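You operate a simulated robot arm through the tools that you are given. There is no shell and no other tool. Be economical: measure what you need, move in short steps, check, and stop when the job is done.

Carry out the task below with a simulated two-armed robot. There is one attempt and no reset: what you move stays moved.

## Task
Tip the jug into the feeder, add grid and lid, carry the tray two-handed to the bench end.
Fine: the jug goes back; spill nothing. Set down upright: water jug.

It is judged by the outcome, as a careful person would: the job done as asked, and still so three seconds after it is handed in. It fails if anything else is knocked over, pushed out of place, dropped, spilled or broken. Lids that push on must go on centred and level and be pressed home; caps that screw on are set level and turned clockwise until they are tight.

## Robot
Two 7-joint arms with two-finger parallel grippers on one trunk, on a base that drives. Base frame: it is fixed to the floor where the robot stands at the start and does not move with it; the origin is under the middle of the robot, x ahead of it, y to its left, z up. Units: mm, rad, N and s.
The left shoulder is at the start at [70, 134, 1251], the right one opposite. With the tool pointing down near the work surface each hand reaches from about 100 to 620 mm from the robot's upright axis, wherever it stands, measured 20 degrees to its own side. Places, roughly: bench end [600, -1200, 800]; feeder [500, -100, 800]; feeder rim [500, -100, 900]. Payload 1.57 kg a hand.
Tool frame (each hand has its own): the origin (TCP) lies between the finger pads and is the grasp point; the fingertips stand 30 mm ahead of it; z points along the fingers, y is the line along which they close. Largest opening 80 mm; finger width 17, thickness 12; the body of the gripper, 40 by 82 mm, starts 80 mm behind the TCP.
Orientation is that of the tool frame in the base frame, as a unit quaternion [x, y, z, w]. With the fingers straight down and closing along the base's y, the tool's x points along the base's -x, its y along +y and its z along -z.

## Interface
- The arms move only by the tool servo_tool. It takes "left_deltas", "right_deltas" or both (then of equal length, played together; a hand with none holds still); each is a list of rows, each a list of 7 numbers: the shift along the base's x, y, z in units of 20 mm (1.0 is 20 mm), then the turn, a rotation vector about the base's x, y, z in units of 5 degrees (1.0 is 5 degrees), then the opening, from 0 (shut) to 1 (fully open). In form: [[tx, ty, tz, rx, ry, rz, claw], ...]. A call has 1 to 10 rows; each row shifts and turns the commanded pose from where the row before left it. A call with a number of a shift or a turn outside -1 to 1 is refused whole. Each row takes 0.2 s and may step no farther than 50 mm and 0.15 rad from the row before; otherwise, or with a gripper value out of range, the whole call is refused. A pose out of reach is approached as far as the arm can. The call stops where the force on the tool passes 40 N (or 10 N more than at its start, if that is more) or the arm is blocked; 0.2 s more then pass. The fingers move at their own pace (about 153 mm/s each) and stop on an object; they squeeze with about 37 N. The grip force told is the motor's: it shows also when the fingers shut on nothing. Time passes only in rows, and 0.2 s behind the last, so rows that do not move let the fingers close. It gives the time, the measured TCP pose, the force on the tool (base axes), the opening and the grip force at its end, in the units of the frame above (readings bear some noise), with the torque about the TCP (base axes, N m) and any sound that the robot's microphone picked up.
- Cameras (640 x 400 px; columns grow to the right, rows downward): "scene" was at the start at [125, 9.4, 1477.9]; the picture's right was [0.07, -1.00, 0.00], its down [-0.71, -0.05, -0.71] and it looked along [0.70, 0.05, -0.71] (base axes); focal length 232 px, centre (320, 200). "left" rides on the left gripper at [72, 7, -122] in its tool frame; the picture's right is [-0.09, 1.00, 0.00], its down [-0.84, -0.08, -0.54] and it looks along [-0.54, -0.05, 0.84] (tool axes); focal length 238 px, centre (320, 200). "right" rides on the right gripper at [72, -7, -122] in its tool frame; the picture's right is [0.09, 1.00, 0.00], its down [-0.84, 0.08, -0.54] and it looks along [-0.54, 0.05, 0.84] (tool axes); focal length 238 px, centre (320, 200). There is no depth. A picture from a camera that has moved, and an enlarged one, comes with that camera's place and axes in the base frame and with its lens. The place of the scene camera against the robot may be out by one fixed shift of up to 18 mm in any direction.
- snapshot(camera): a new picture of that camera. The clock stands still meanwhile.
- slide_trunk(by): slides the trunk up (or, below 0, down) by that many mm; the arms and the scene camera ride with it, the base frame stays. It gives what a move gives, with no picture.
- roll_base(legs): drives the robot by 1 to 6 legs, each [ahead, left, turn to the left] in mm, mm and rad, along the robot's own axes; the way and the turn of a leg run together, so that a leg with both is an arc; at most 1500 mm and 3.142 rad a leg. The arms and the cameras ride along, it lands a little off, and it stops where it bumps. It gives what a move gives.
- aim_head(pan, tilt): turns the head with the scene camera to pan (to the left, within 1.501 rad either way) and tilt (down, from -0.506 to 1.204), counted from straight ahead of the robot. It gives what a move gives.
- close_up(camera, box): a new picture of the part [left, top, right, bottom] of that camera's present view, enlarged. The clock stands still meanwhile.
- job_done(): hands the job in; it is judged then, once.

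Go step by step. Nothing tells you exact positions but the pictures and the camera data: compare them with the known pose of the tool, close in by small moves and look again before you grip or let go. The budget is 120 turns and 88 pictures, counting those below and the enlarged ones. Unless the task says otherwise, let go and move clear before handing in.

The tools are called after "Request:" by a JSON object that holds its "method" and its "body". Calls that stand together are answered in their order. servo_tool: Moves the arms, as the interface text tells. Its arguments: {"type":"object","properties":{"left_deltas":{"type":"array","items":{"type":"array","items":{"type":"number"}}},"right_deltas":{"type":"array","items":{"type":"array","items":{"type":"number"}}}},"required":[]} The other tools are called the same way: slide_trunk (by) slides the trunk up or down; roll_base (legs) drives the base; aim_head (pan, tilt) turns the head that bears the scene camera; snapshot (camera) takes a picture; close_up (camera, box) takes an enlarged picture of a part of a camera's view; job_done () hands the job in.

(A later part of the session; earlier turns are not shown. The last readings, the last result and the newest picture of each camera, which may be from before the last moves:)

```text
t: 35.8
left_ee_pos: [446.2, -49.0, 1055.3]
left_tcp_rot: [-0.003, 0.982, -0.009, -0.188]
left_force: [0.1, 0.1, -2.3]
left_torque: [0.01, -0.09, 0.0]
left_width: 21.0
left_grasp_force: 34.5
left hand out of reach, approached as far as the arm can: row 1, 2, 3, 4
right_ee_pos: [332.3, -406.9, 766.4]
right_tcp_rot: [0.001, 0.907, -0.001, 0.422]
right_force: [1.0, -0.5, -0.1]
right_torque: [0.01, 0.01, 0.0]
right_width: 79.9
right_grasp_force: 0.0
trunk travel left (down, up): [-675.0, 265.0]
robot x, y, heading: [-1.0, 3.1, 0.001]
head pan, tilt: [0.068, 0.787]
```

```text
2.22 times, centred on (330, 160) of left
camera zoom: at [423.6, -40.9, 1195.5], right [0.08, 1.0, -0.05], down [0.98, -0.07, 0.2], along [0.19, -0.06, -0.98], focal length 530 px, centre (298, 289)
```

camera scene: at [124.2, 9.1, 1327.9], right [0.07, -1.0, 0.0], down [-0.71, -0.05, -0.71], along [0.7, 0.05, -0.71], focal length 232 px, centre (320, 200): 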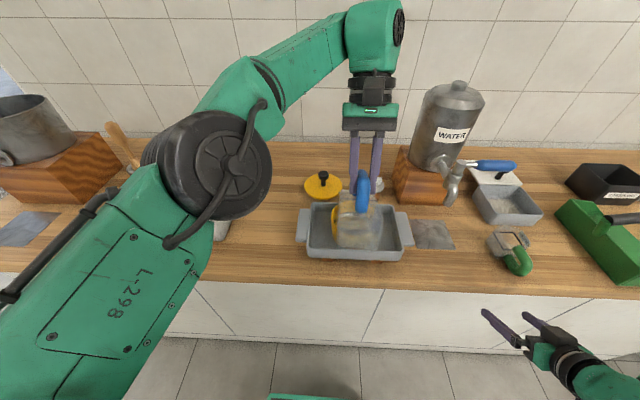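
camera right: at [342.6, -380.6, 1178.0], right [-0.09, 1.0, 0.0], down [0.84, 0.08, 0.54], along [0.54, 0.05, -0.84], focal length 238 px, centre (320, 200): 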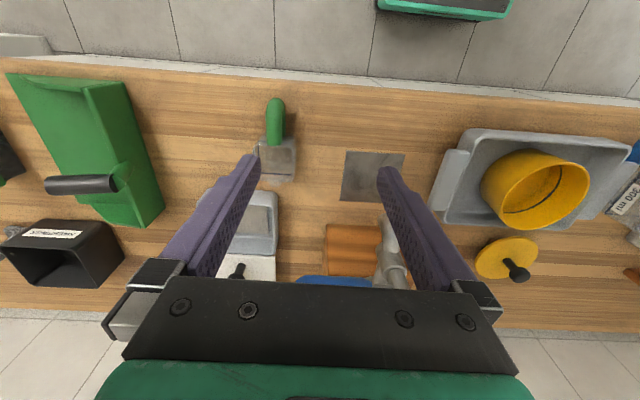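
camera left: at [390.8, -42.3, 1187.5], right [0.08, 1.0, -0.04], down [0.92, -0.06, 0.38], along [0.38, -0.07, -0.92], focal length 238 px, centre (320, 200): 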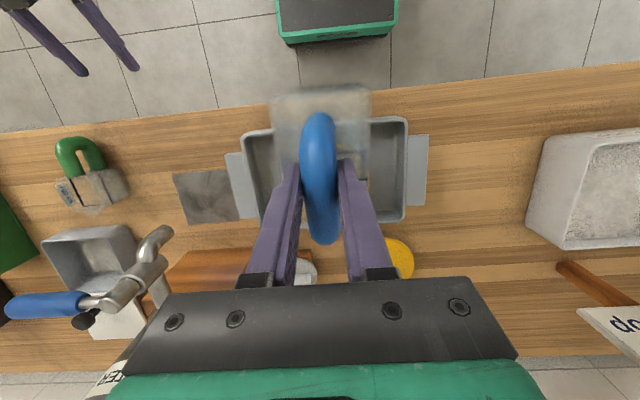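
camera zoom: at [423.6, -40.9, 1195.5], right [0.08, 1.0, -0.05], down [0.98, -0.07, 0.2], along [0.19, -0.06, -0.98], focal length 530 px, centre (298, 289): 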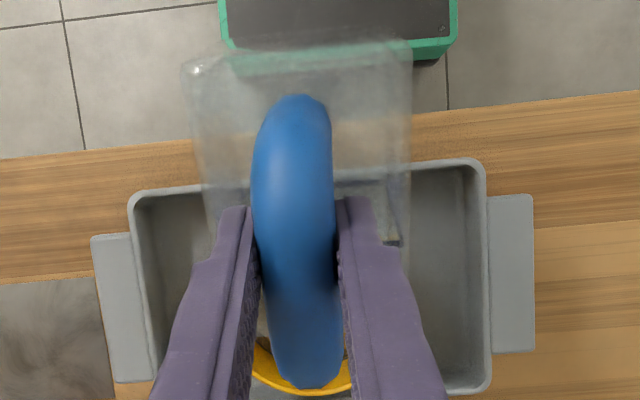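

The jug looks drained and no spill shows. I tilt it back over the feeder, then swing it out to the side, levelling it.

Request:
{"method": "servo_tool", "body": {"left_deltas": [[0, 0, 0.2, 0, -0.9, 0, 0], [-0.2, 0, 0.1, 0, -1, 0, 0], [-0.3, 0, 0.1, 0, -1, 0, 0], [-0.3, 0, 0.1, 0, -1, 0, 0], [-0.3, 0, 0.1, 0, -1, 0, 0], [-0.3, 0, 0.1, 0, -1, 0, 0], [-0.3, 0, 0.1, 0, -1, 0, 0], [-0.3, 0, 0.1, 0, -1, 0, 0], [-0.3, 0, 0.1, 0, -1, 0, 0], [-0.3, 0, 0.1, 0, -1, 0, 0]]}}

Request:
{"method": "servo_tool", "body": {"left_deltas": [[0.5, 0.5, 0, 0, -1, 0, 0], [0.9, 0.9, 0, 0, -1, 0, 0], [0.9, 0.9, 0, 0, -1, 0, 0], [1, 1, 0, 0, -1, 0, 0], [1, 1, 0, 0, -1, 0, 0], [1, 1, 0, 0, -1, 0, 0], [1, 1, 0, 0, -1, 0, 0], [1, 1, 0, 0, -1, 0, 0], [1, 1, 0, 0, -1, 0, 0], [0.7, 0.7, 0, 0, -1, 0, 0]]}}

Request:
{"method": "close_up", "body": {"camera": "scene", "box": [285, 160, 425, 270]}}

```text
t: 38.0
left_ee_pos: [393.2, -49.3, 1080.5]
left_tcp_rot: [0.001, 0.972, -0.01, 0.233]
left_force: [-0.3, 0.9, -2.6]
left_torque: [-0.03, 0.06, 0.02]
left_width: 21.2
left_grasp_force: 34.6
right_ee_pos: [330.5, -408.1, 765.5]
right_tcp_rot: [0.001, 0.906, 0.0, 0.423]
right_force: [0.1, 0.0, 0.4]
right_torque: [-0.01, 0.04, 0.03]
right_width: 79.9
right_grasp_force: 0.1
trunk travel left (down, up): [-675.0, 265.0]
robot x, y, heading: [-2.3, -3.4, -0.001]
head pan, tilt: [0.068, 0.787]
```

```text
t: 40.2
left_ee_pos: [574.9, 132.4, 1079.1]
left_tcp_rot: [0.004, 0.783, -0.009, 0.622]
left_force: [-0.2, 0.0, -2.9]
left_torque: [0.01, 0.17, 0.04]
left_width: 21.0
left_grasp_force: 34.6
right_ee_pos: [331.0, -407.3, 765.0]
right_tcp_rot: [0.001, 0.907, 0.0, 0.422]
right_force: [0.3, 0.3, 0.2]
right_torque: [0.02, -0.03, 0.03]
right_width: 80.2
right_grasp_force: 0.0
trunk travel left (down, up): [-675.0, 265.0]
robot x, y, heading: [-2.0, 0.1, -0.006]
head pan, tilt: [0.068, 0.787]
```

```text
3.64 times, centred on (355, 215) of scene
camera zoom: at [124.5, 9.9, 1327.8], right [0.07, -1.0, 0.0], down [-0.71, -0.05, -0.71], along [0.7, 0.05, -0.71], focal length 845 px, centre (193, 146)
```

zoom: 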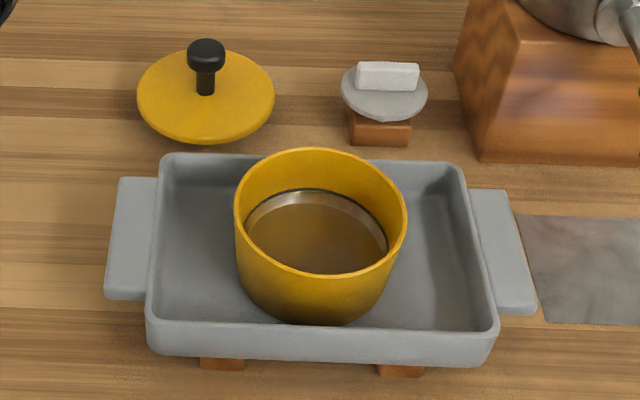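

The feeder now holds the liquid up to about its line, and the tray and bench are dry. I level the jug, drive back and lower it to its spot.

Request:
{"method": "servo_tool", "body": {"left_deltas": [[0, 0, 0, 0, -1, 0, 0], [0, 0, 0, 0, -1, 0, 0], [0, 0, 0, 0, 0, 0, 0]]}}

Request:
{"method": "roll_base", "body": {"legs": [[-170, 0, 0]]}}

Request:
{"method": "slide_trunk", "body": {"by": -200}}

Request:
{"method": "snapshot", "body": {"camera": "scene"}}

```text
t: 41.0
left_ee_pos: [572.8, 121.0, 1077.0]
left_tcp_rot: [0.01, 0.734, -0.018, 0.679]
left_force: [-0.3, 1.3, -2.3]
left_torque: [0.01, 0.13, 0.0]
left_width: 21.4
left_grasp_force: 34.3
left hand out of reach, approached as far as the arm can: row 2
right_ee_pos: [331.1, -408.5, 765.8]
right_tcp_rot: [0.0, 0.907, 0.0, 0.422]
right_force: [-0.2, 0.4, -0.3]
right_torque: [0.01, 0.03, 0.03]
right_width: 80.3
right_grasp_force: 0.1
trunk travel left (down, up): [-675.0, 265.0]
robot x, y, heading: [-5.4, -4.0, -0.001]
head pan, tilt: [0.068, 0.787]
```

```text
t: 42.5
left_ee_pos: [405.0, 120.6, 1076.8]
left_tcp_rot: [0.011, 0.735, -0.018, 0.678]
left_force: [0.6, -0.3, -2.0]
left_torque: [-0.01, 0.18, -0.01]
left_width: 20.9
left_grasp_force: 34.8
right_ee_pos: [162.5, -408.2, 766.2]
right_tcp_rot: [0.001, 0.907, 0.0, 0.421]
right_force: [1.0, -0.5, -0.3]
right_torque: [-0.01, -0.04, -0.01]
right_width: 79.8
right_grasp_force: 0.1
trunk travel left (down, up): [-675.0, 265.0]
robot x, y, heading: [-171.1, 3.0, -0.005]
head pan, tilt: [0.068, 0.787]
```

```text
t: 44.6
left_ee_pos: [404.8, 120.8, 877.9]
left_tcp_rot: [0.009, 0.735, -0.018, 0.678]
left_force: [1.4, 3.3, 2.6]
left_torque: [0.0, -0.12, 0.29]
left_width: 21.0
left_grasp_force: 34.5
right_ee_pos: [160.6, -406.6, 565.5]
right_tcp_rot: [0.001, 0.906, 0.0, 0.422]
right_force: [0.3, -0.3, -0.2]
right_torque: [-0.01, 0.01, 0.02]
right_width: 79.9
right_grasp_force: 0.1
trunk travel left (down, up): [-475.0, 465.0]
robot x, y, heading: [-167.7, 0.4, -0.005]
head pan, tilt: [0.068, 0.787]
```

```text
51 pictures are left
camera scene: at [-45.2, 10.4, 1128.0], right [0.06, -1.0, 0.0], down [-0.71, -0.05, -0.71], along [0.7, 0.04, -0.71], focal length 232 px, centre (320, 200)
```

scene: 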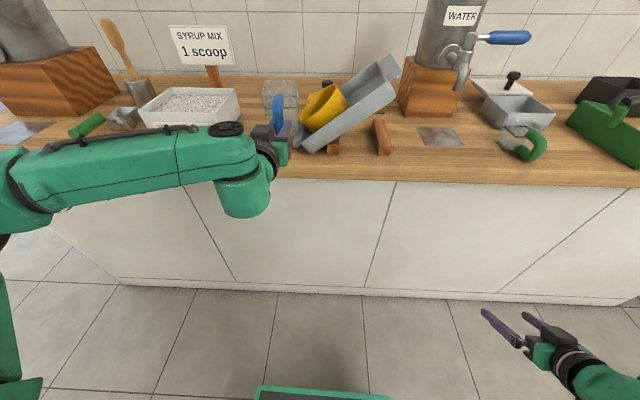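

The jug came down 9 mm too far right and pressed on the tray's left handle, tilting the tray. I look before releasing anything.

Request:
{"method": "close_up", "body": {"camera": "scene", "box": [240, 50, 420, 170]}}

```text
3.33 times, centred on (330, 110) of scene
camera zoom: at [-45.2, 10.4, 1128.0], right [0.06, -1.0, 0.0], down [-0.71, -0.05, -0.71], along [0.7, 0.04, -0.71], focal length 774 px, centre (287, 500)
```

zoom: 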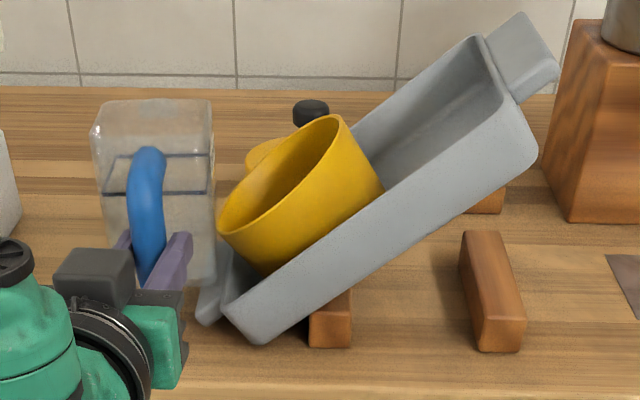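

The tray is tilted but resting against the jug. I raise the jug in very small steps so the tray settles gently back on its blocks.

Request:
{"method": "servo_tool", "body": {"left_deltas": [[0, 0, 0.12, 0, 0, 0, 0], [0, 0, 0.12, 0, 0, 0, 0], [0, 0, 0.12, 0, 0, 0, 0], [0, 0, 0.12, 0, 0, 0, 0], [0, 0, 0.12, 0, 0, 0, 0], [0, 0, 0.12, 0, 0, 0, 0], [0, 0, 0.12, 0, 0, 0, 0], [0, 0, 0.12, 0, 0, 0, 0], [0, 0, 0.12, 0, 0, 0, 0], [0, 0, 0.12, 0, 0, 0, 0]]}}

Request:
{"method": "close_up", "body": {"camera": "scene", "box": [240, 50, 420, 170]}}

```text
t: 46.8
left_ee_pos: [404.1, 120.1, 901.6]
left_tcp_rot: [0.01, 0.735, -0.018, 0.678]
left_force: [-1.0, 0.4, -0.3]
left_torque: [-0.04, -0.02, -0.03]
left_width: 21.1
left_grasp_force: 34.6
right_ee_pos: [161.9, -408.4, 566.7]
right_tcp_rot: [0.002, 0.906, -0.002, 0.423]
right_force: [0.1, 0.2, -0.7]
right_torque: [-0.01, 0.0, -0.01]
right_width: 80.0
right_grasp_force: 0.0
trunk travel left (down, up): [-475.0, 465.0]
robot x, y, heading: [-169.3, -1.5, -0.007]
head pan, tilt: [0.068, 0.787]
```

```text
3.33 times, centred on (330, 110) of scene
camera zoom: at [-45.0, 9.5, 1127.9], right [0.06, -1.0, 0.0], down [-0.71, -0.05, -0.71], along [0.7, 0.05, -0.71], focal length 774 px, centre (287, 500)
```

zoom: 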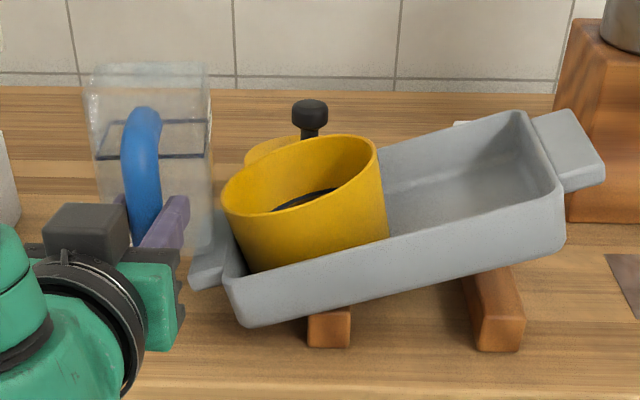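

It is coming back under control. I continue the slow lift.

Request:
{"method": "servo_tool", "body": {"left_deltas": [[0, 0, 0.12, 0, 0, 0, 0], [0, 0, 0.12, 0, 0, 0, 0], [0, 0, 0.12, 0, 0, 0, 0], [0, 0, 0.12, 0, 0, 0, 0], [0, 0, 0.12, 0, 0, 0, 0], [0, 0, 0.12, 0, 0, 0, 0], [0, 0, 0.12, 0, 0, 0, 0], [0, 0, 0.12, 0, 0, 0, 0], [0, 0, 0.12, 0, 0, 0, 0], [0, 0, 0.12, 0, 0, 0, 0]]}}

Request:
{"method": "servo_tool", "body": {"left_deltas": [[0, 0, 0.3, 0, 0, 0, 0], [0, 0, 0.3, 0, 0, 0, 0], [0, 0, 0.3, 0, 0, 0, 0], [0, 0, 0.3, 0, 0, 0, 0], [0, 0, 0.3, 0, 0, 0, 0]]}}

Request:
{"method": "close_up", "body": {"camera": "scene", "box": [240, 50, 450, 190]}}

```text
t: 49.0
left_ee_pos: [403.4, 119.9, 924.8]
left_tcp_rot: [0.01, 0.735, -0.018, 0.678]
left_force: [-0.2, -0.8, -1.3]
left_torque: [0.01, 0.17, 0.01]
left_width: 21.1
left_grasp_force: 34.6
right_ee_pos: [160.9, -407.5, 564.9]
right_tcp_rot: [0.002, 0.907, -0.001, 0.421]
right_force: [0.1, -0.1, -0.9]
right_torque: [0.01, -0.01, 0.02]
right_width: 80.2
right_grasp_force: 0.1
trunk travel left (down, up): [-475.0, 465.0]
robot x, y, heading: [-167.0, -3.8, -0.0]
head pan, tilt: [0.068, 0.787]
```

```text
t: 50.2
left_ee_pos: [404.1, 119.3, 955.5]
left_tcp_rot: [0.011, 0.735, -0.018, 0.678]
left_force: [0.4, 0.0, -2.0]
left_torque: [-0.01, 0.2, -0.02]
left_width: 21.3
left_grasp_force: 34.1
right_ee_pos: [161.1, -408.3, 566.4]
right_tcp_rot: [0.003, 0.907, -0.001, 0.422]
right_force: [0.5, -0.3, 0.0]
right_torque: [0.01, 0.04, 0.0]
right_width: 80.0
right_grasp_force: 0.1
trunk travel left (down, up): [-475.0, 465.0]
robot x, y, heading: [-170.0, -0.9, -0.002]
head pan, tilt: [0.068, 0.787]
```

```text
2.86 times, centred on (345, 120) of scene
camera zoom: at [-44.7, 9.5, 1127.9], right [0.06, -1.0, 0.0], down [-0.71, -0.05, -0.71], along [0.7, 0.05, -0.71], focal length 664 px, centre (249, 429)
```

zoom: 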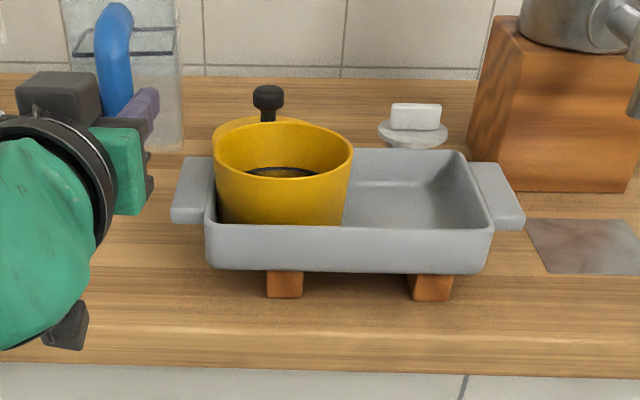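

The tray settled level on its blocks at its old place, with the feeder moved toward its left end. I correct the jug's line to y≈140 and its level before lowering again.

Request:
{"method": "servo_tool", "body": {"left_deltas": [[0, 0.5, -0.5, 0, -0.2, 0, 0], [0, 0.5, -0.5, 0, -0.2, 0, 0], [0, 0.1, 0, 0, 0, 0, 0], [0, 0, 0, 0, 0, 0, 0]]}}

Request:
{"method": "close_up", "body": {"camera": "left", "box": [160, 50, 480, 250]}}

Request:
{"method": "snapshot", "body": {"camera": "scene"}}

```text
t: 51.2
left_ee_pos: [403.4, 141.2, 935.7]
left_tcp_rot: [0.01, 0.723, -0.017, 0.691]
left_force: [-0.3, -0.3, -1.1]
left_torque: [0.01, 0.15, 0.03]
left_width: 21.0
left_grasp_force: 34.6
right_ee_pos: [161.8, -407.8, 566.1]
right_tcp_rot: [0.002, 0.907, -0.001, 0.422]
right_force: [0.5, -0.3, 0.1]
right_torque: [0.01, 0.04, 0.0]
right_width: 80.2
right_grasp_force: 0.1
trunk travel left (down, up): [-475.0, 465.0]
robot x, y, heading: [-171.0, 0.8, -0.003]
head pan, tilt: [0.068, 0.787]
```

```text
2.00 times, centred on (320, 150) of left
camera zoom: at [279.3, 152.0, 867.7], right [0.04, 1.0, 0.08], down [-0.51, -0.05, 0.86], along [0.86, -0.08, 0.5], focal length 477 px, centre (320, 300)
```

zoom: 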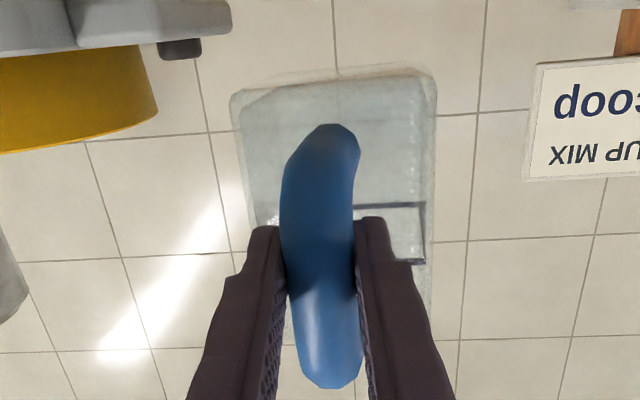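

```text
46 pictures are left
camera scene: at [-44.7, 9.6, 1127.9], right [0.06, -1.0, 0.0], down [-0.71, -0.05, -0.71], along [0.7, 0.05, -0.71], focal length 232 px, centre (320, 200)
```

scene: 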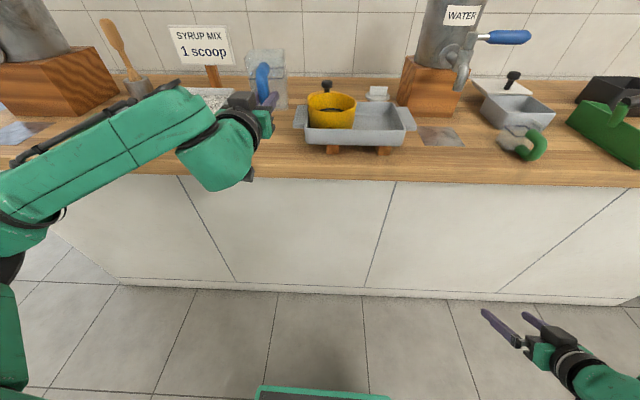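

The tray did end about 17 mm further left, so I shift the jug to y≈153 to clear its handle, then lower in two stages.

Request:
{"method": "servo_tool", "body": {"left_deltas": [[0, 0.35, 0, 0, 0, 0, 0], [0, 0.3, -0.3, 0, 0, 0, 0], [0, 0, -1, 0, 0, 0, 0], [0, 0, -1, 0, 0, 0, 0], [0, 0, 0, 0, 0, 0, 0]]}}

Request:
{"method": "close_up", "body": {"camera": "scene", "box": [210, 40, 350, 170]}}

```text
t: 52.4
left_ee_pos: [404.5, 140.2, 895.5]
left_tcp_rot: [0.019, 0.723, -0.03, 0.69]
left_force: [0.1, 0.0, -2.4]
left_torque: [0.0, 0.16, 0.0]
left_width: 21.1
left_grasp_force: 34.4
left hand out of reach, approached as far as the arm can: row 4
right_ee_pos: [162.2, -408.2, 565.7]
right_tcp_rot: [0.001, 0.907, 0.0, 0.421]
right_force: [0.3, 0.0, -0.6]
right_torque: [0.04, 0.01, -0.01]
right_width: 80.0
right_grasp_force: 0.1
trunk travel left (down, up): [-475.0, 465.0]
robot x, y, heading: [-169.9, -0.5, -0.007]
head pan, tilt: [0.068, 0.787]
```

```text
3.08 times, centred on (280, 105) of scene
camera zoom: at [-44.6, 10.2, 1127.8], right [0.06, -1.0, 0.0], down [-0.71, -0.05, -0.71], along [0.7, 0.04, -0.71], focal length 715 px, centre (443, 492)
```

zoom: 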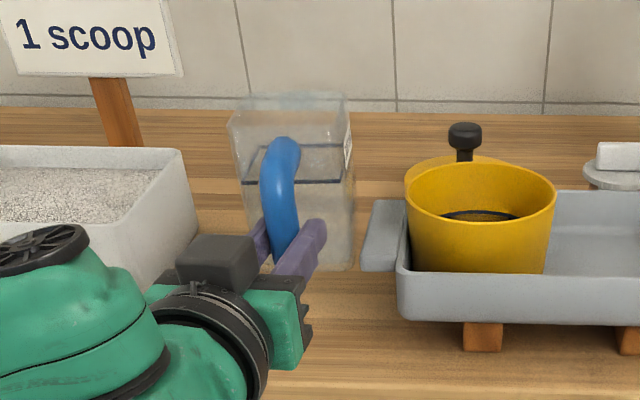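

The arm resists going left at this height, so I shift the base 30 mm left and then fine-tune.

Request:
{"method": "roll_base", "body": {"legs": [[0, 30, 0]]}}

Request:
{"method": "servo_tool", "body": {"left_deltas": [[0, -0.4, 0, 0, 0, 0, 0], [0, -0.4, -0.3, 0, 0, 0, 0], [0, 0, 0, 0, 0, 0, 0]]}}

```text
t: 53.3
left_ee_pos: [402.5, 169.3, 895.8]
left_tcp_rot: [0.019, 0.722, -0.03, 0.691]
left_force: [-0.4, -0.2, -1.6]
left_torque: [-0.02, 0.15, 0.0]
left_width: 21.3
left_grasp_force: 34.8
right_ee_pos: [160.5, -377.1, 565.8]
right_tcp_rot: [0.002, 0.907, -0.002, 0.422]
right_force: [-0.1, -0.4, 0.6]
right_torque: [-0.03, 0.05, -0.03]
right_width: 79.9
right_grasp_force: 0.0
trunk travel left (down, up): [-475.0, 465.0]
robot x, y, heading: [-167.7, 30.3, -0.003]
head pan, tilt: [0.068, 0.787]
```

```text
t: 54.1
left_ee_pos: [403.2, 154.1, 889.6]
left_tcp_rot: [0.018, 0.724, -0.031, 0.689]
left_force: [0.6, -0.2, -2.2]
left_torque: [0.01, 0.15, -0.03]
left_width: 21.1
left_grasp_force: 34.1
right_ee_pos: [162.2, -377.4, 566.2]
right_tcp_rot: [0.002, 0.907, -0.001, 0.422]
right_force: [0.2, -0.4, 0.7]
right_torque: [-0.02, -0.02, 0.03]
right_width: 80.0
right_grasp_force: 0.0
trunk travel left (down, up): [-475.0, 465.0]
robot x, y, heading: [-167.6, 31.4, 0.002]
head pan, tilt: [0.068, 0.787]
```

Request:
{"method": "servo_tool", "body": {"left_deltas": [[0, 0, -0.5, 0, 0, 0.2, 0], [0, 0, -0.5, 0, 0, 0.2, 0], [0, 0, -0.5, 0, 0, 0, 0], [0, 0, -0.25, 0, 0, 0, 0], [0, 0, 0, 0, 0, 0, 0]]}}

Request:
{"method": "close_up", "body": {"camera": "scene", "box": [210, 40, 350, 170]}}

```text
t: 55.3
left_ee_pos: [404.3, 153.9, 855.0]
left_tcp_rot: [0.006, 0.723, -0.018, 0.69]
left_force: [0.4, 0.5, -2.4]
left_torque: [0.01, 0.17, 0.02]
left_width: 21.2
left_grasp_force: 34.5
right_ee_pos: [160.9, -378.2, 565.7]
right_tcp_rot: [0.003, 0.906, -0.001, 0.422]
right_force: [-0.5, 0.2, 0.2]
right_torque: [0.0, 0.0, 0.0]
right_width: 80.0
right_grasp_force: 0.2
trunk travel left (down, up): [-475.0, 465.0]
robot x, y, heading: [-167.5, 28.0, -0.0]
head pan, tilt: [0.068, 0.787]
```

```text
3.08 times, centred on (280, 105) of scene
camera zoom: at [-44.6, 39.5, 1127.9], right [0.06, -1.0, 0.0], down [-0.71, -0.05, -0.71], along [0.7, 0.05, -0.71], focal length 715 px, centre (443, 492)
```

zoom: 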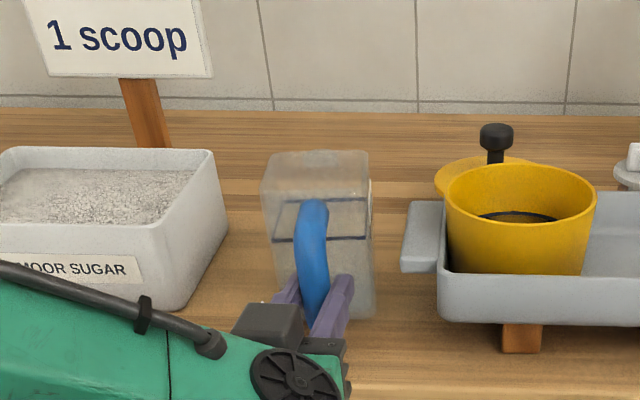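

The gap to the tray handle is about 20 mm, so I nudge the jug 8 mm back toward its old spot and set it down.

Request:
{"method": "servo_tool", "body": {"left_deltas": [[0, -0.4, 0, 0, 0, 0, 0], [0, 0, -0.2, 0, 0, 0, 0], [0, 0, -0.1, 0, 0, 0, 0], [0, 0, -0.1, 0, 0, 0, 0], [0, 0, 0, 0, 0, 0, 0]]}}

```text
t: 56.5
left_ee_pos: [402.5, 144.2, 848.9]
left_tcp_rot: [0.007, 0.722, -0.018, 0.692]
left_force: [1.3, -0.3, 4.9]
left_torque: [0.26, -0.23, -0.04]
left_width: 21.1
left_grasp_force: 34.2
right_ee_pos: [162.4, -377.1, 566.2]
right_tcp_rot: [0.002, 0.906, 0.0, 0.423]
right_force: [0.9, 0.5, 0.4]
right_torque: [-0.01, 0.04, -0.04]
right_width: 80.2
right_grasp_force: 0.1
trunk travel left (down, up): [-475.0, 465.0]
robot x, y, heading: [-168.7, 30.9, -0.004]
head pan, tilt: [0.068, 0.787]
```

It has touched down. I release with half opening and back straight out.

Request:
{"method": "servo_tool", "body": {"left_deltas": [[0, 0, 0, 0, 0, 0, 0.5], [0, 0, 0, 0, 0, 0, 0.5], [-0.5, 0, 0, 0, 0, 0, 0.5], [-1, 0, 0, 0, 0, 0, 0.5], [-1, 0, 0, 0, 0, 0, 0.5], [-1, 0, 0, 0, 0, 0, 0.5], [-1, 0, 0, 0, 0, 0, 0.5]]}}

Request:
{"method": "snapshot", "body": {"camera": "scene"}}

```text
t: 58.1
left_ee_pos: [312.0, 145.5, 846.5]
left_tcp_rot: [0.006, 0.724, -0.019, 0.69]
left_force: [0.2, 0.5, -0.7]
left_torque: [0.01, -0.01, 0.01]
left_width: 39.8
left_grasp_force: 0.1
right_ee_pos: [161.3, -377.7, 566.6]
right_tcp_rot: [0.002, 0.906, -0.001, 0.423]
right_force: [0.0, 0.0, -1.5]
right_torque: [0.0, 0.04, 0.0]
right_width: 79.9
right_grasp_force: 0.1
trunk travel left (down, up): [-475.0, 465.0]
robot x, y, heading: [-169.6, 29.2, -0.004]
head pan, tilt: [0.068, 0.787]
```

```text
43 pictures are left
camera scene: at [-45.3, 39.3, 1128.0], right [0.06, -1.0, 0.0], down [-0.71, -0.05, -0.71], along [0.7, 0.05, -0.71], focal length 232 px, centre (320, 200)
```

scene: 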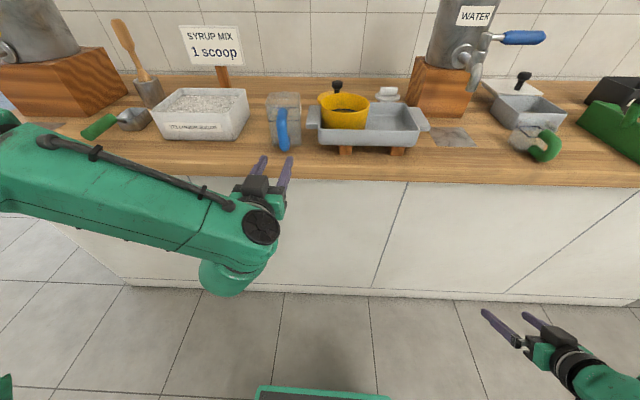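

The jug stands upright near its place. Now I raise the trunk, drive forward and turn both hands fingers-down for the grid and lid.

Request:
{"method": "slide_trunk", "body": {"by": 350}}

Request:
{"method": "servo_tool", "body": {"left_deltas": [[0, 0, 0, 0, 1, 0, 1], [0, 0, 0, 0, 1, 0, 1], [0, 0, 0, 0, 1, 0, 1], [0, 0, 0, 0, 1, 0, 1], [0, 0, 0, 0, 1, 0, 1], [0, 0, 0, 0, 1, 0, 1], [0, 0, 0, 0, 1, 0, 1], [0, 0, 0, 0, 1, 0, 1], [0, 0, 0, 0, 1, 0, 1], [0, 0, 0, 0, 1, 0, 1]], "right_deltas": [[0, 0, 0.8, 0, 1, 0, 1], [0, 0, 0.8, 0, 1, 0, 1], [0, 0, 0.8, 0, 1, 0, 1], [0, 0, 0.8, 0, 1, 0, 1], [0, 0, 0.8, 0, 1, 0, 1], [0, 0, 0.8, 0, 1, 0, 1], [0, 0, 0.8, 0, 1, 0, 1], [0, 0, 0.8, 0, 1, 0, 1], [0, 0, 0.8, 0, 1, 0, 1], [0, 0, 0.8, 0, 1, 0, 1]]}}

Request:
{"method": "roll_base", "body": {"legs": [[210, 0, 0]]}}

Request:
{"method": "servo_tool", "body": {"left_deltas": [[0, 0, 0, 0, 1, 0, 1], [0, 0, 0, 0, 1, 0, 1], [0, 0, 0, 0, 1, 0, 1], [0, 0, 0, 0, 1, 0, 1], [0, 0, 0, 0, 1, 0, 1], [0, 0, 0, 0, 1, 0, 1], [0, 0, 0, 0, 1, 0, 1], [0, 0, 0, 0, 0, 0, 1]], "right_deltas": [[1, 1, 0, 0, 0, 0, 1], [1, 1, 0, 0, 0, 0, 1], [1, 1, 0, 0, 0, 0, 1], [1, 1, 0, 0, 0, 0, 1], [1, 1, 0, 0, 0, 0, 1], [0, 1, 0, 0, 0, 0, 1], [0, 1, 0, 0, 0, 0, 1], [0, 1, 0, 0, 0, 0, 1]]}}

Request:
{"method": "snapshot", "body": {"camera": "scene"}}

Request:
{"method": "snapshot", "body": {"camera": "right"}}

```text
t: 61.5
left_ee_pos: [312.3, 144.0, 1196.5]
left_tcp_rot: [0.007, 0.724, -0.019, 0.69]
left_force: [0.0, 0.2, 0.4]
left_torque: [0.01, -0.02, -0.02]
left_width: 39.9
left_grasp_force: 0.1
right_ee_pos: [161.8, -377.1, 915.8]
right_tcp_rot: [0.003, 0.907, -0.001, 0.422]
right_force: [0.0, 1.3, -0.6]
right_torque: [0.0, -0.02, 0.0]
right_width: 80.0
right_grasp_force: 0.1
trunk travel left (down, up): [-825.0, 115.0]
robot x, y, heading: [-172.8, 30.2, -0.002]
head pan, tilt: [0.068, 0.787]
```

```text
t: 63.7
left_ee_pos: [312.8, 145.6, 1196.4]
left_tcp_rot: [-0.002, 0.948, -0.019, 0.319]
left_force: [0.0, 0.1, 0.2]
left_torque: [0.02, 0.01, 0.02]
left_width: 79.9
left_grasp_force: 0.1
right_ee_pos: [146.8, -382.6, 964.2]
right_tcp_rot: [0.002, 0.983, 0.005, 0.181]
right_force: [1.1, 0.6, 0.2]
right_torque: [0.0, -0.02, 0.02]
right_width: 79.9
right_grasp_force: 0.0
right hand out of reach, approached as far as the arm can: row 5, 6, 7, 8, 9, 10
trunk travel left (down, up): [-825.0, 115.0]
robot x, y, heading: [-171.8, 31.1, -0.005]
head pan, tilt: [0.068, 0.787]
```

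```text
t: 65.3
left_ee_pos: [521.8, 144.7, 1197.9]
left_tcp_rot: [-0.001, 0.947, -0.019, 0.322]
left_force: [-1.1, -0.5, -0.2]
left_torque: [-0.03, 0.0, -0.05]
left_width: 80.1
left_grasp_force: 0.1
right_ee_pos: [355.3, -384.0, 966.0]
right_tcp_rot: [0.002, 0.983, 0.004, 0.183]
right_force: [0.3, 0.1, -0.3]
right_torque: [-0.03, 0.02, 0.03]
right_width: 79.9
right_grasp_force: 0.0
trunk travel left (down, up): [-825.0, 115.0]
robot x, y, heading: [46.6, 29.2, -0.008]
head pan, tilt: [0.068, 0.787]
```

```text
t: 67.1
left_ee_pos: [524.2, 143.8, 1196.8]
left_tcp_rot: [-0.008, 1.0, -0.019, 0.02]
left_force: [0.1, -0.8, 0.2]
left_torque: [0.01, 0.01, 0.04]
left_width: 79.9
left_grasp_force: 0.1
right_ee_pos: [385.8, -302.2, 949.6]
right_tcp_rot: [0.006, 0.978, -0.008, 0.21]
right_force: [-0.4, -1.0, 0.9]
right_torque: [-0.03, 0.01, -0.01]
right_width: 80.0
right_grasp_force: 0.1
right hand out of reach, approached as far as the arm can: row 1, 2, 3, 4, 5
trunk travel left (down, up): [-825.0, 115.0]
robot x, y, heading: [39.7, 29.3, -0.002]
head pan, tilt: [0.068, 0.787]
```

```text
42 pictures are left
camera scene: at [166.4, 38.5, 1478.0], right [0.06, -1.0, 0.0], down [-0.71, -0.05, -0.71], along [0.7, 0.05, -0.71], focal length 232 px, centre (320, 200)
```

scene: 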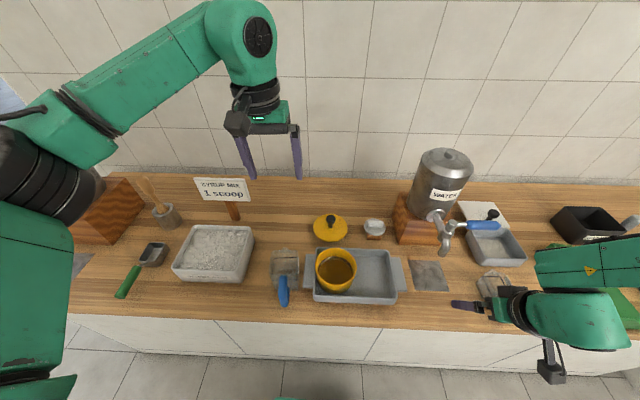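

```text
41 pictures are left
camera right: at [269.4, -306.2, 1031.1], right [-0.07, 1.0, -0.05], down [0.54, 0.08, 0.84], along [0.84, 0.03, -0.54], focal length 238 px, centre (320, 200)
```

right: 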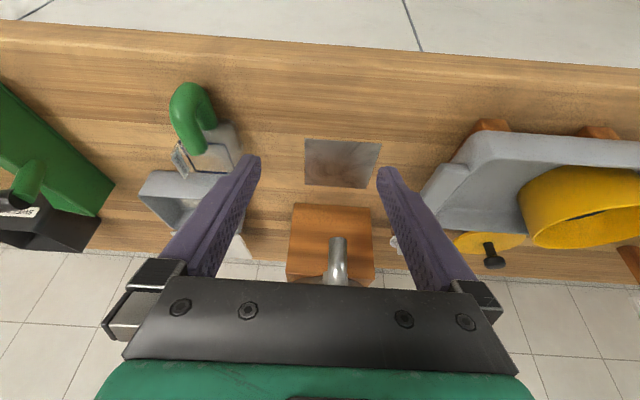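

The feeder still holds its full liquid level. The lid is near (610, 20) and the grid near (620, −90); I use the left hand for both and move it where its camera sees them.

Request:
{"method": "servo_tool", "body": {"left_deltas": [[-0.8, -1, -0.5, 0, 0, 0, 1], [-0.8, -1, -0.5, 0, 0, 0, 1], [-0.8, -1, -0.5, 0, 0, 0, 1], [-0.8, -1, -0.5, 0, 0, 0, 1], [-0.8, -1, -0.5, 0, 0, 0, 1], [-0.8, -1, -0.5, 0, 0, 0, 1], [-0.8, -1, 0, 0, 0, 0, 1], [0, -1, 0, 0, 0, 0, 1], [0, -1, 0, 0, 0, 0, 1], [0, -1, 0, 0, 0, 0, 1]]}}

Request:
{"method": "snapshot", "body": {"camera": "left"}}

```text
t: 69.3
left_ee_pos: [412.4, -57.6, 1135.2]
left_tcp_rot: [-0.007, 1.0, -0.018, 0.02]
left_force: [0.9, 0.0, 0.4]
left_torque: [0.03, 0.03, -0.01]
left_width: 80.0
left_grasp_force: 0.1
right_ee_pos: [385.6, -303.5, 948.7]
right_tcp_rot: [0.007, 0.978, -0.008, 0.21]
right_force: [0.5, 0.2, -0.3]
right_torque: [-0.03, 0.02, 0.02]
right_width: 80.1
right_grasp_force: 0.0
trunk travel left (down, up): [-825.0, 115.0]
robot x, y, heading: [40.1, 27.7, -0.005]
head pan, tilt: [0.068, 0.787]
```

```text
40 pictures are left
camera left: at [334.5, -47.9, 1253.8], right [0.08, 1.0, -0.03], down [0.81, -0.05, 0.58], along [0.57, -0.07, -0.82], focal length 238 px, centre (320, 200)
```

left: 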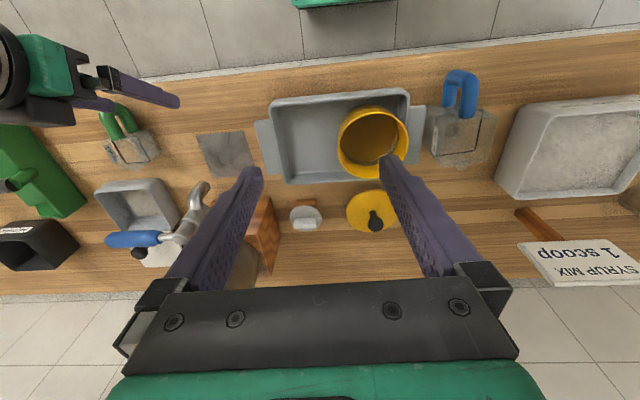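

I take a closer look at grid, lid and feeder from here.

Request:
{"method": "close_up", "body": {"camera": "left", "box": [280, 90, 430, 240]}}

Request:
{"method": "roll_base", "body": {"legs": [[60, -30, 0]]}}

Request:
{"method": "close_up", "body": {"camera": "left", "box": [260, 120, 400, 240]}}

```text
2.67 times, centred on (355, 165) of left
camera zoom: at [334.5, -47.9, 1253.8], right [0.08, 1.0, -0.03], down [0.81, -0.05, 0.58], along [0.57, -0.07, -0.82], focal length 636 px, centre (227, 293)
```

zoom: 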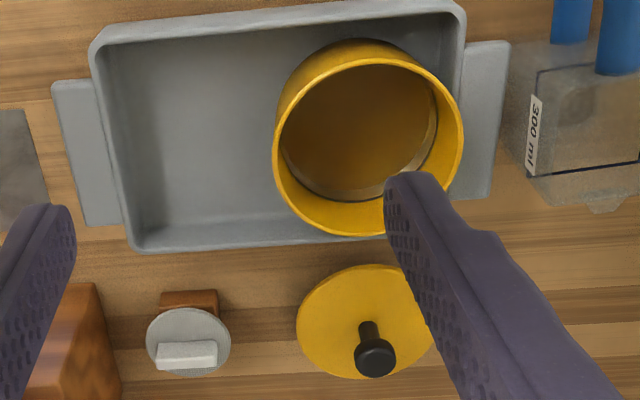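

```text
t: 70.3
left_ee_pos: [467.0, -83.3, 1138.5]
left_tcp_rot: [-0.008, 1.0, -0.019, 0.023]
left_force: [0.1, -0.5, -0.4]
left_torque: [-0.02, -0.04, 0.01]
left_width: 80.0
left_grasp_force: 0.2
right_ee_pos: [441.5, -330.0, 952.5]
right_tcp_rot: [0.006, 0.977, -0.01, 0.213]
right_force: [0.0, 0.8, -0.2]
right_torque: [-0.03, 0.0, 0.0]
right_width: 80.1
right_grasp_force: 0.0
trunk travel left (down, up): [-825.0, 115.0]
robot x, y, heading: [99.1, -1.3, -0.002]
head pan, tilt: [0.068, 0.787]
```

```text
3.33 times, centred on (330, 180) of left
camera zoom: at [388.3, -73.3, 1255.8], right [0.08, 1.0, -0.03], down [0.81, -0.04, 0.58], along [0.58, -0.07, -0.81], focal length 794 px, centre (287, 267)
```

zoom: 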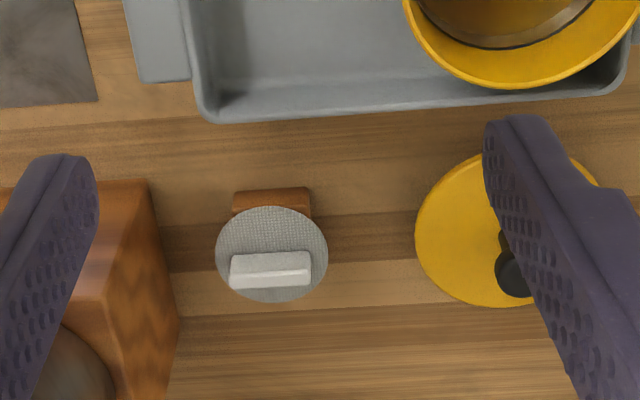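

The grid is a mesh disc with an upright bar (about 53 × 12 × 25 mm) centred near (687, −121), on a small block beside the urn's block. I level the left hand and bring it above, with the claw at 68 mm to stay clear of the urn.

Request:
{"method": "servo_tool", "body": {"left_deltas": [[1, -0.18, 0, 0.15, 0.15, 0, 0.85], [1, -0.18, 0, 0.15, 0.15, 0, 0.85], [1, -0.18, 0, 0.15, 0.2, 0, 0.85], [1, -0.18, 0, 0, 0, 0, 0.85], [1, -0.18, 0, 0, 0, 0, 0.85], [1, -0.18, 0, 0, 0, 0, 0.85], [1, -0.18, -0.5, 0, 0, 0, 0.85], [1, -0.18, -0.8, 0, 0, 0, 0.85], [1, -0.18, -1, 0, 0, 0, 0.85], [1, -0.18, -1, 0, 0, 0, 0.85]]}}

Request:
{"method": "snapshot", "body": {"camera": "left"}}

```text
t: 72.5
left_ee_pos: [601.8, -109.4, 1132.0]
left_tcp_rot: [-0.008, 1.0, 0.002, 0.0]
left_force: [0.2, -0.1, -0.2]
left_torque: [0.0, -0.01, 0.0]
left_width: 68.1
left_grasp_force: 0.1
left hand out of reach, approached as far as the arm can: row 7, 8, 9, 10
right_ee_pos: [445.7, -332.8, 950.1]
right_tcp_rot: [0.007, 0.978, -0.008, 0.211]
right_force: [-0.4, 0.4, 1.2]
right_torque: [0.0, -0.03, 0.02]
right_width: 80.0
right_grasp_force: 0.0
trunk travel left (down, up): [-825.0, 115.0]
robot x, y, heading: [102.4, 1.9, -0.004]
head pan, tilt: [0.068, 0.787]
```

```text
37 pictures are left
camera left: at [529.6, -104.7, 1252.6], right [0.08, 1.0, 0.0], down [0.84, -0.07, 0.54], along [0.54, -0.04, -0.84], focal length 238 px, centre (320, 200)
```

left: 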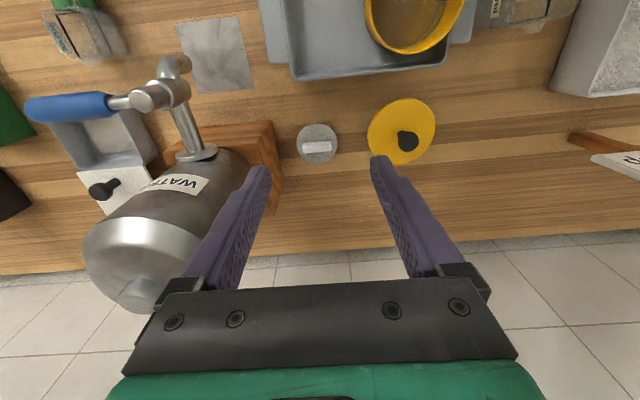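

The left arm cannot reach that far across, so I retract, shift the base right, and re-extend. Better triangulation puts the grid disc at about (670, −120, 842).

Request:
{"method": "servo_tool", "body": {"left_deltas": [[-1, 0, 0, 0, 0, 0, 0.85], [-1, 0, 0, 0, 0, 0, 0.85], [-1, 0, 0, 0, 0, 0, 0.85], [-1, 0, 0, 0, 0, 0, 0.85], [-1, 0, 0, 0, 0, 0, 0.85], [-1, 0, 0, 0, 0, 0, 0.85], [-1, 0, 0, 0, 0, 0, 0.85]], "right_deltas": [[0, 0, 0.8, 0, 0, 0, 1], [0, 0, 0.8, 0, 0, 0, 1], [0, 0, 0.8, 0, 0, 0, 1], [0, 0, 0.8, 0, 0, 0, 1], [0, 0, 0.8, 0, 0, 0, 1], [0, 0, 0, 0, 0, 0, 1], [0, 0, 0, 0, 0, 0, 1]]}}

Request:
{"method": "roll_base", "body": {"legs": [[0, -130, 0]]}}

Request:
{"method": "servo_tool", "body": {"left_deltas": [[0, 1, 0, 0, 0, 0, 0.85], [0, 1, 0, 0, 0, 0, 0.85], [0.5, 1, 0, 0, 0, 0, 0.85], [1, 1, 0, 0, 0, 0, 0.85], [1, 1, 0, 0, 0, 0, 0.85], [1, 1, 0, 0, 0, 0, 0.85], [1, 0, -0.5, 0, 0, 0, 0.85], [1, 0, -1, 0, 0, 0, 0.85], [1, 0, -1, 0, 0, 0, 0.85], [1, 0, -1, 0, 0, 0, 0.85]]}}

Request:
{"method": "snapshot", "body": {"camera": "left"}}

```text
t: 74.1
left_ee_pos: [462.0, -109.4, 1131.8]
left_tcp_rot: [-0.009, 1.0, 0.002, -0.001]
left_force: [-0.1, 0.2, -0.1]
left_torque: [0.01, -0.02, 0.0]
left_width: 68.0
left_grasp_force: 0.2
right_ee_pos: [444.2, -332.4, 1025.8]
right_tcp_rot: [0.006, 0.978, -0.008, 0.211]
right_force: [-0.5, -0.2, -0.8]
right_torque: [0.02, -0.02, 0.02]
right_width: 80.0
right_grasp_force: 0.0
right hand out of reach, approached as far as the arm can: row 2
trunk travel left (down, up): [-825.0, 115.0]
robot x, y, heading: [100.1, 0.1, -0.0]
head pan, tilt: [0.068, 0.787]
```

```text
t: 75.4
left_ee_pos: [461.3, -235.0, 1132.3]
left_tcp_rot: [-0.008, 1.0, 0.001, -0.001]
left_force: [-0.3, 0.0, 0.3]
left_torque: [0.03, -0.01, 0.0]
left_width: 68.0
left_grasp_force: 0.0
right_ee_pos: [444.8, -460.9, 1026.1]
right_tcp_rot: [0.006, 0.977, -0.009, 0.211]
right_force: [0.2, 0.0, 0.3]
right_torque: [-0.02, 0.01, -0.02]
right_width: 79.9
right_grasp_force: 0.0
trunk travel left (down, up): [-825.0, 115.0]
robot x, y, heading: [98.8, -128.8, -0.003]
head pan, tilt: [0.068, 0.787]
```

```text
t: 77.6
left_ee_pos: [612.9, -118.3, 1061.1]
left_tcp_rot: [-0.007, 1.0, 0.003, -0.001]
left_force: [-0.4, -0.2, -0.5]
left_torque: [0.03, 0.01, 0.0]
left_width: 67.8
left_grasp_force: 0.0
right_ee_pos: [445.3, -462.1, 1025.6]
right_tcp_rot: [0.006, 0.977, -0.008, 0.211]
right_force: [0.3, -0.2, 0.2]
right_torque: [0.02, 0.02, -0.02]
right_width: 80.3
right_grasp_force: 0.0
trunk travel left (down, up): [-825.0, 115.0]
robot x, y, heading: [104.1, -125.9, -0.008]
head pan, tilt: [0.068, 0.787]
```

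```text
36 pictures are left
camera left: at [540.9, -113.5, 1181.9], right [0.08, 1.0, 0.0], down [0.84, -0.07, 0.54], along [0.54, -0.04, -0.84], focal length 238 px, centre (320, 200)
```

left: 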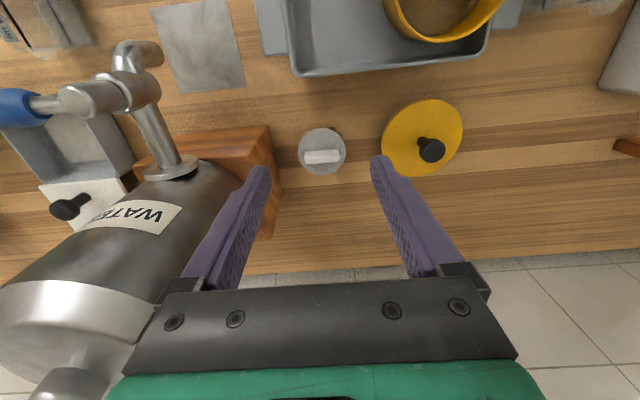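

The arm reaches now. The bar is at about (672, −121); I descend to just above it and check again.

Request:
{"method": "servo_tool", "body": {"left_deltas": [[1, 0, -0.5, 0, 0, 0, 0.85], [1, -0.1, -0.8, 0, 0, 0, 0.85], [0.9, 0, -1, 0, 0, 0, 0.85], [0, 0, -1, 0, 0, 0, 0.85], [0, 0, -1, 0, 0, 0, 0.85], [0, 0, -1, 0, 0, 0, 0.85], [0, 0, -1, 0, 0, 0, 0.85], [0, 0, 0, 0, 0, 0, 0.85]]}}

Request:
{"method": "snapshot", "body": {"camera": "left"}}

```text
t: 79.4
left_ee_pos: [666.9, -118.0, 943.9]
left_tcp_rot: [-0.006, 1.0, 0.002, 0.0]
left_force: [0.3, -0.2, -0.3]
left_torque: [0.0, 0.0, 0.02]
left_width: 67.8
left_grasp_force: 0.0
left hand out of reach, approached as far as the arm can: row 6, 7
right_ee_pos: [443.0, -462.1, 1027.0]
right_tcp_rot: [0.007, 0.977, -0.008, 0.211]
right_force: [0.3, 0.3, 0.1]
right_torque: [-0.02, -0.01, 0.01]
right_width: 80.0
right_grasp_force: 0.2
trunk travel left (down, up): [-825.0, 115.0]
robot x, y, heading: [101.5, -128.5, -0.002]
head pan, tilt: [0.068, 0.787]
```

```text
35 pictures are left
camera left: at [594.4, -113.0, 1066.4], right [0.08, 1.0, 0.0], down [0.84, -0.07, 0.54], along [0.54, -0.04, -0.84], focal length 238 px, centre (320, 200)
```

left: 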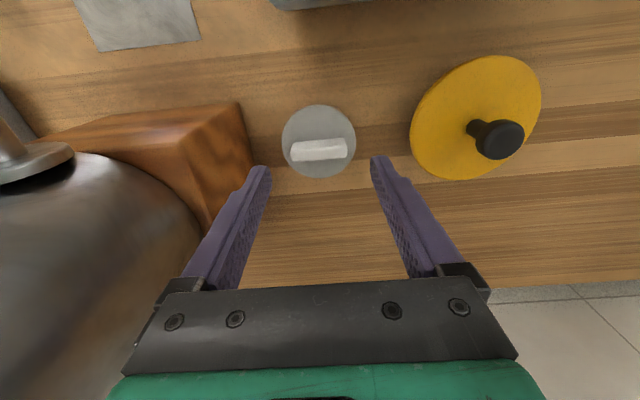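

Nearly aligned; the bar is about 7 mm further ahead. I lower the trunk to gain reach, then fine-tune.

Request:
{"method": "slide_trunk", "body": {"by": -40}}

Request:
{"method": "servo_tool", "body": {"left_deltas": [[0.35, -0.08, 0, 0, 0, 0, 0.85], [0, 0, 0, 0, 0, 0, 0.85]]}}

Request:
{"method": "close_up", "body": {"camera": "left", "box": [220, 80, 420, 205]}}

```text
t: 80.2
left_ee_pos: [666.5, -117.3, 906.5]
left_tcp_rot: [-0.008, 1.0, 0.002, 0.0]
left_force: [0.2, 0.8, -0.4]
left_torque: [-0.01, 0.0, 0.02]
left_width: 68.0
left_grasp_force: 0.0
right_ee_pos: [444.3, -462.4, 986.7]
right_tcp_rot: [0.006, 0.978, -0.007, 0.21]
right_force: [0.5, 0.7, -1.0]
right_torque: [-0.05, 0.01, 0.02]
right_width: 80.0
right_grasp_force: 0.0
trunk travel left (down, up): [-785.0, 155.0]
robot x, y, heading: [100.3, -128.1, -0.002]
head pan, tilt: [0.068, 0.787]
```

```text
t: 80.8
left_ee_pos: [667.2, -117.4, 906.0]
left_tcp_rot: [-0.008, 1.0, 0.002, 0.0]
left_force: [0.2, 0.5, 0.5]
left_torque: [0.01, -0.01, 0.02]
left_width: 67.6
left_grasp_force: 0.1
left hand out of reach, approached as far as the arm can: row 1
right_ee_pos: [444.8, -462.4, 985.6]
right_tcp_rot: [0.006, 0.978, -0.007, 0.21]
right_force: [0.0, 0.1, 0.5]
right_torque: [-0.01, -0.01, 0.03]
right_width: 79.8
right_grasp_force: 0.1
trunk travel left (down, up): [-785.0, 155.0]
robot x, y, heading: [102.3, -128.9, -0.003]
head pan, tilt: [0.068, 0.787]
```

```text
3.20 times, centred on (320, 142) of left
camera zoom: at [594.5, -112.7, 1026.7], right [0.08, 1.0, 0.0], down [0.84, -0.07, 0.54], along [0.54, -0.04, -0.84], focal length 763 px, centre (320, 384)
```

zoom: 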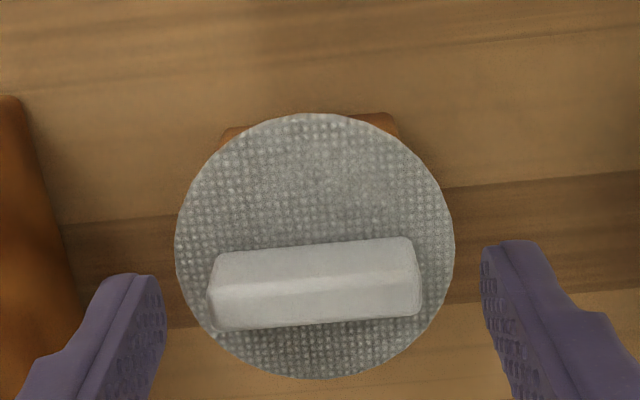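

The bar actually spans x 673–683 with its top at z≈862. I creep the base 12 mm forward to centre the pads on it.

Request:
{"method": "roll_base", "body": {"legs": [[12, 0, 0]]}}

Request:
{"method": "servo_tool", "body": {"left_deltas": [[0, 0, -0.3, 0, 0, 0, 0.85], [0, 0, 0, 0, 0, 0, 0.85]]}}

```text
t: 81.6
left_ee_pos: [677.5, -116.6, 906.2]
left_tcp_rot: [-0.007, 1.0, 0.001, 0.001]
left_force: [0.0, -0.4, -0.2]
left_torque: [0.0, 0.0, 0.01]
left_width: 68.1
left_grasp_force: 0.1
right_ee_pos: [454.1, -462.8, 987.3]
right_tcp_rot: [0.006, 0.977, -0.008, 0.212]
right_force: [0.2, -0.6, 0.8]
right_torque: [0.01, 0.01, 0.01]
right_width: 80.1
right_grasp_force: 0.1
trunk travel left (down, up): [-785.0, 155.0]
robot x, y, heading: [111.0, -128.5, -0.005]
head pan, tilt: [0.068, 0.787]
```

```text
t: 82.2
left_ee_pos: [677.6, -116.7, 900.2]
left_tcp_rot: [-0.008, 1.0, 0.001, 0.001]
left_force: [-0.6, -0.7, 0.6]
left_torque: [0.01, -0.01, 0.02]
left_width: 67.7
left_grasp_force: 0.1
right_ee_pos: [455.2, -461.7, 985.6]
right_tcp_rot: [0.006, 0.977, -0.008, 0.211]
right_force: [0.3, -0.2, 0.7]
right_torque: [0.0, -0.02, -0.01]
right_width: 79.8
right_grasp_force: 0.0
trunk travel left (down, up): [-785.0, 155.0]
robot x, y, heading: [114.5, -129.5, -0.002]
head pan, tilt: [0.068, 0.787]
```

Request:
{"method": "servo_tool", "body": {"left_deltas": [[0, -0.16, -0.4, 0, 0, 0, 0.85], [0, 0, -0.4, 0, 0, 0, 0.85], [0, 0, -0.35, 0, 0, 0, 0.85], [0, 0, 0, 0, 0, 0, 0.85]]}}

Request:
{"method": "close_up", "body": {"camera": "left", "box": [220, 100, 420, 225]}}

```text
t: 83.2
left_ee_pos: [671.9, -122.6, 884.2]
left_tcp_rot: [-0.002, 1.0, 0.001, -0.002]
left_force: [-0.7, -0.1, -0.4]
left_torque: [0.03, -0.01, -0.01]
left_width: 68.2
left_grasp_force: 0.1
left hand out of reach, approached as far as the arm can: row 1, 2, 3
right_ee_pos: [456.1, -462.2, 985.1]
right_tcp_rot: [0.006, 0.978, -0.008, 0.21]
right_force: [0.1, -0.2, 0.4]
right_torque: [0.0, 0.0, -0.01]
right_width: 79.8
right_grasp_force: 0.0
trunk travel left (down, up): [-785.0, 155.0]
robot x, y, heading: [113.0, -131.8, -0.006]
head pan, tilt: [0.068, 0.787]
```

```text
3.20 times, centred on (320, 162) of left
camera zoom: at [600.9, -116.4, 1005.9], right [0.09, 1.0, 0.0], down [0.84, -0.08, 0.54], along [0.54, -0.05, -0.84], focal length 763 px, centre (320, 320)
```

zoom: 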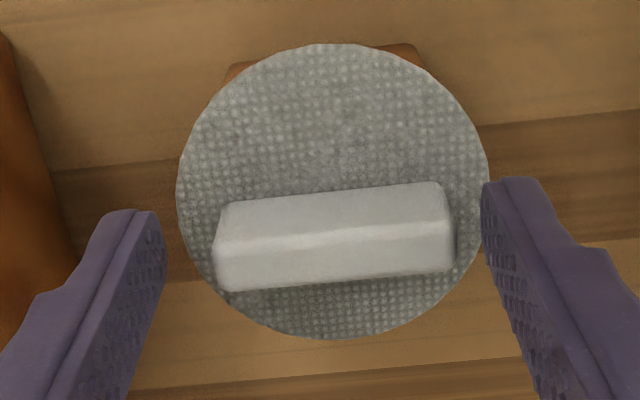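

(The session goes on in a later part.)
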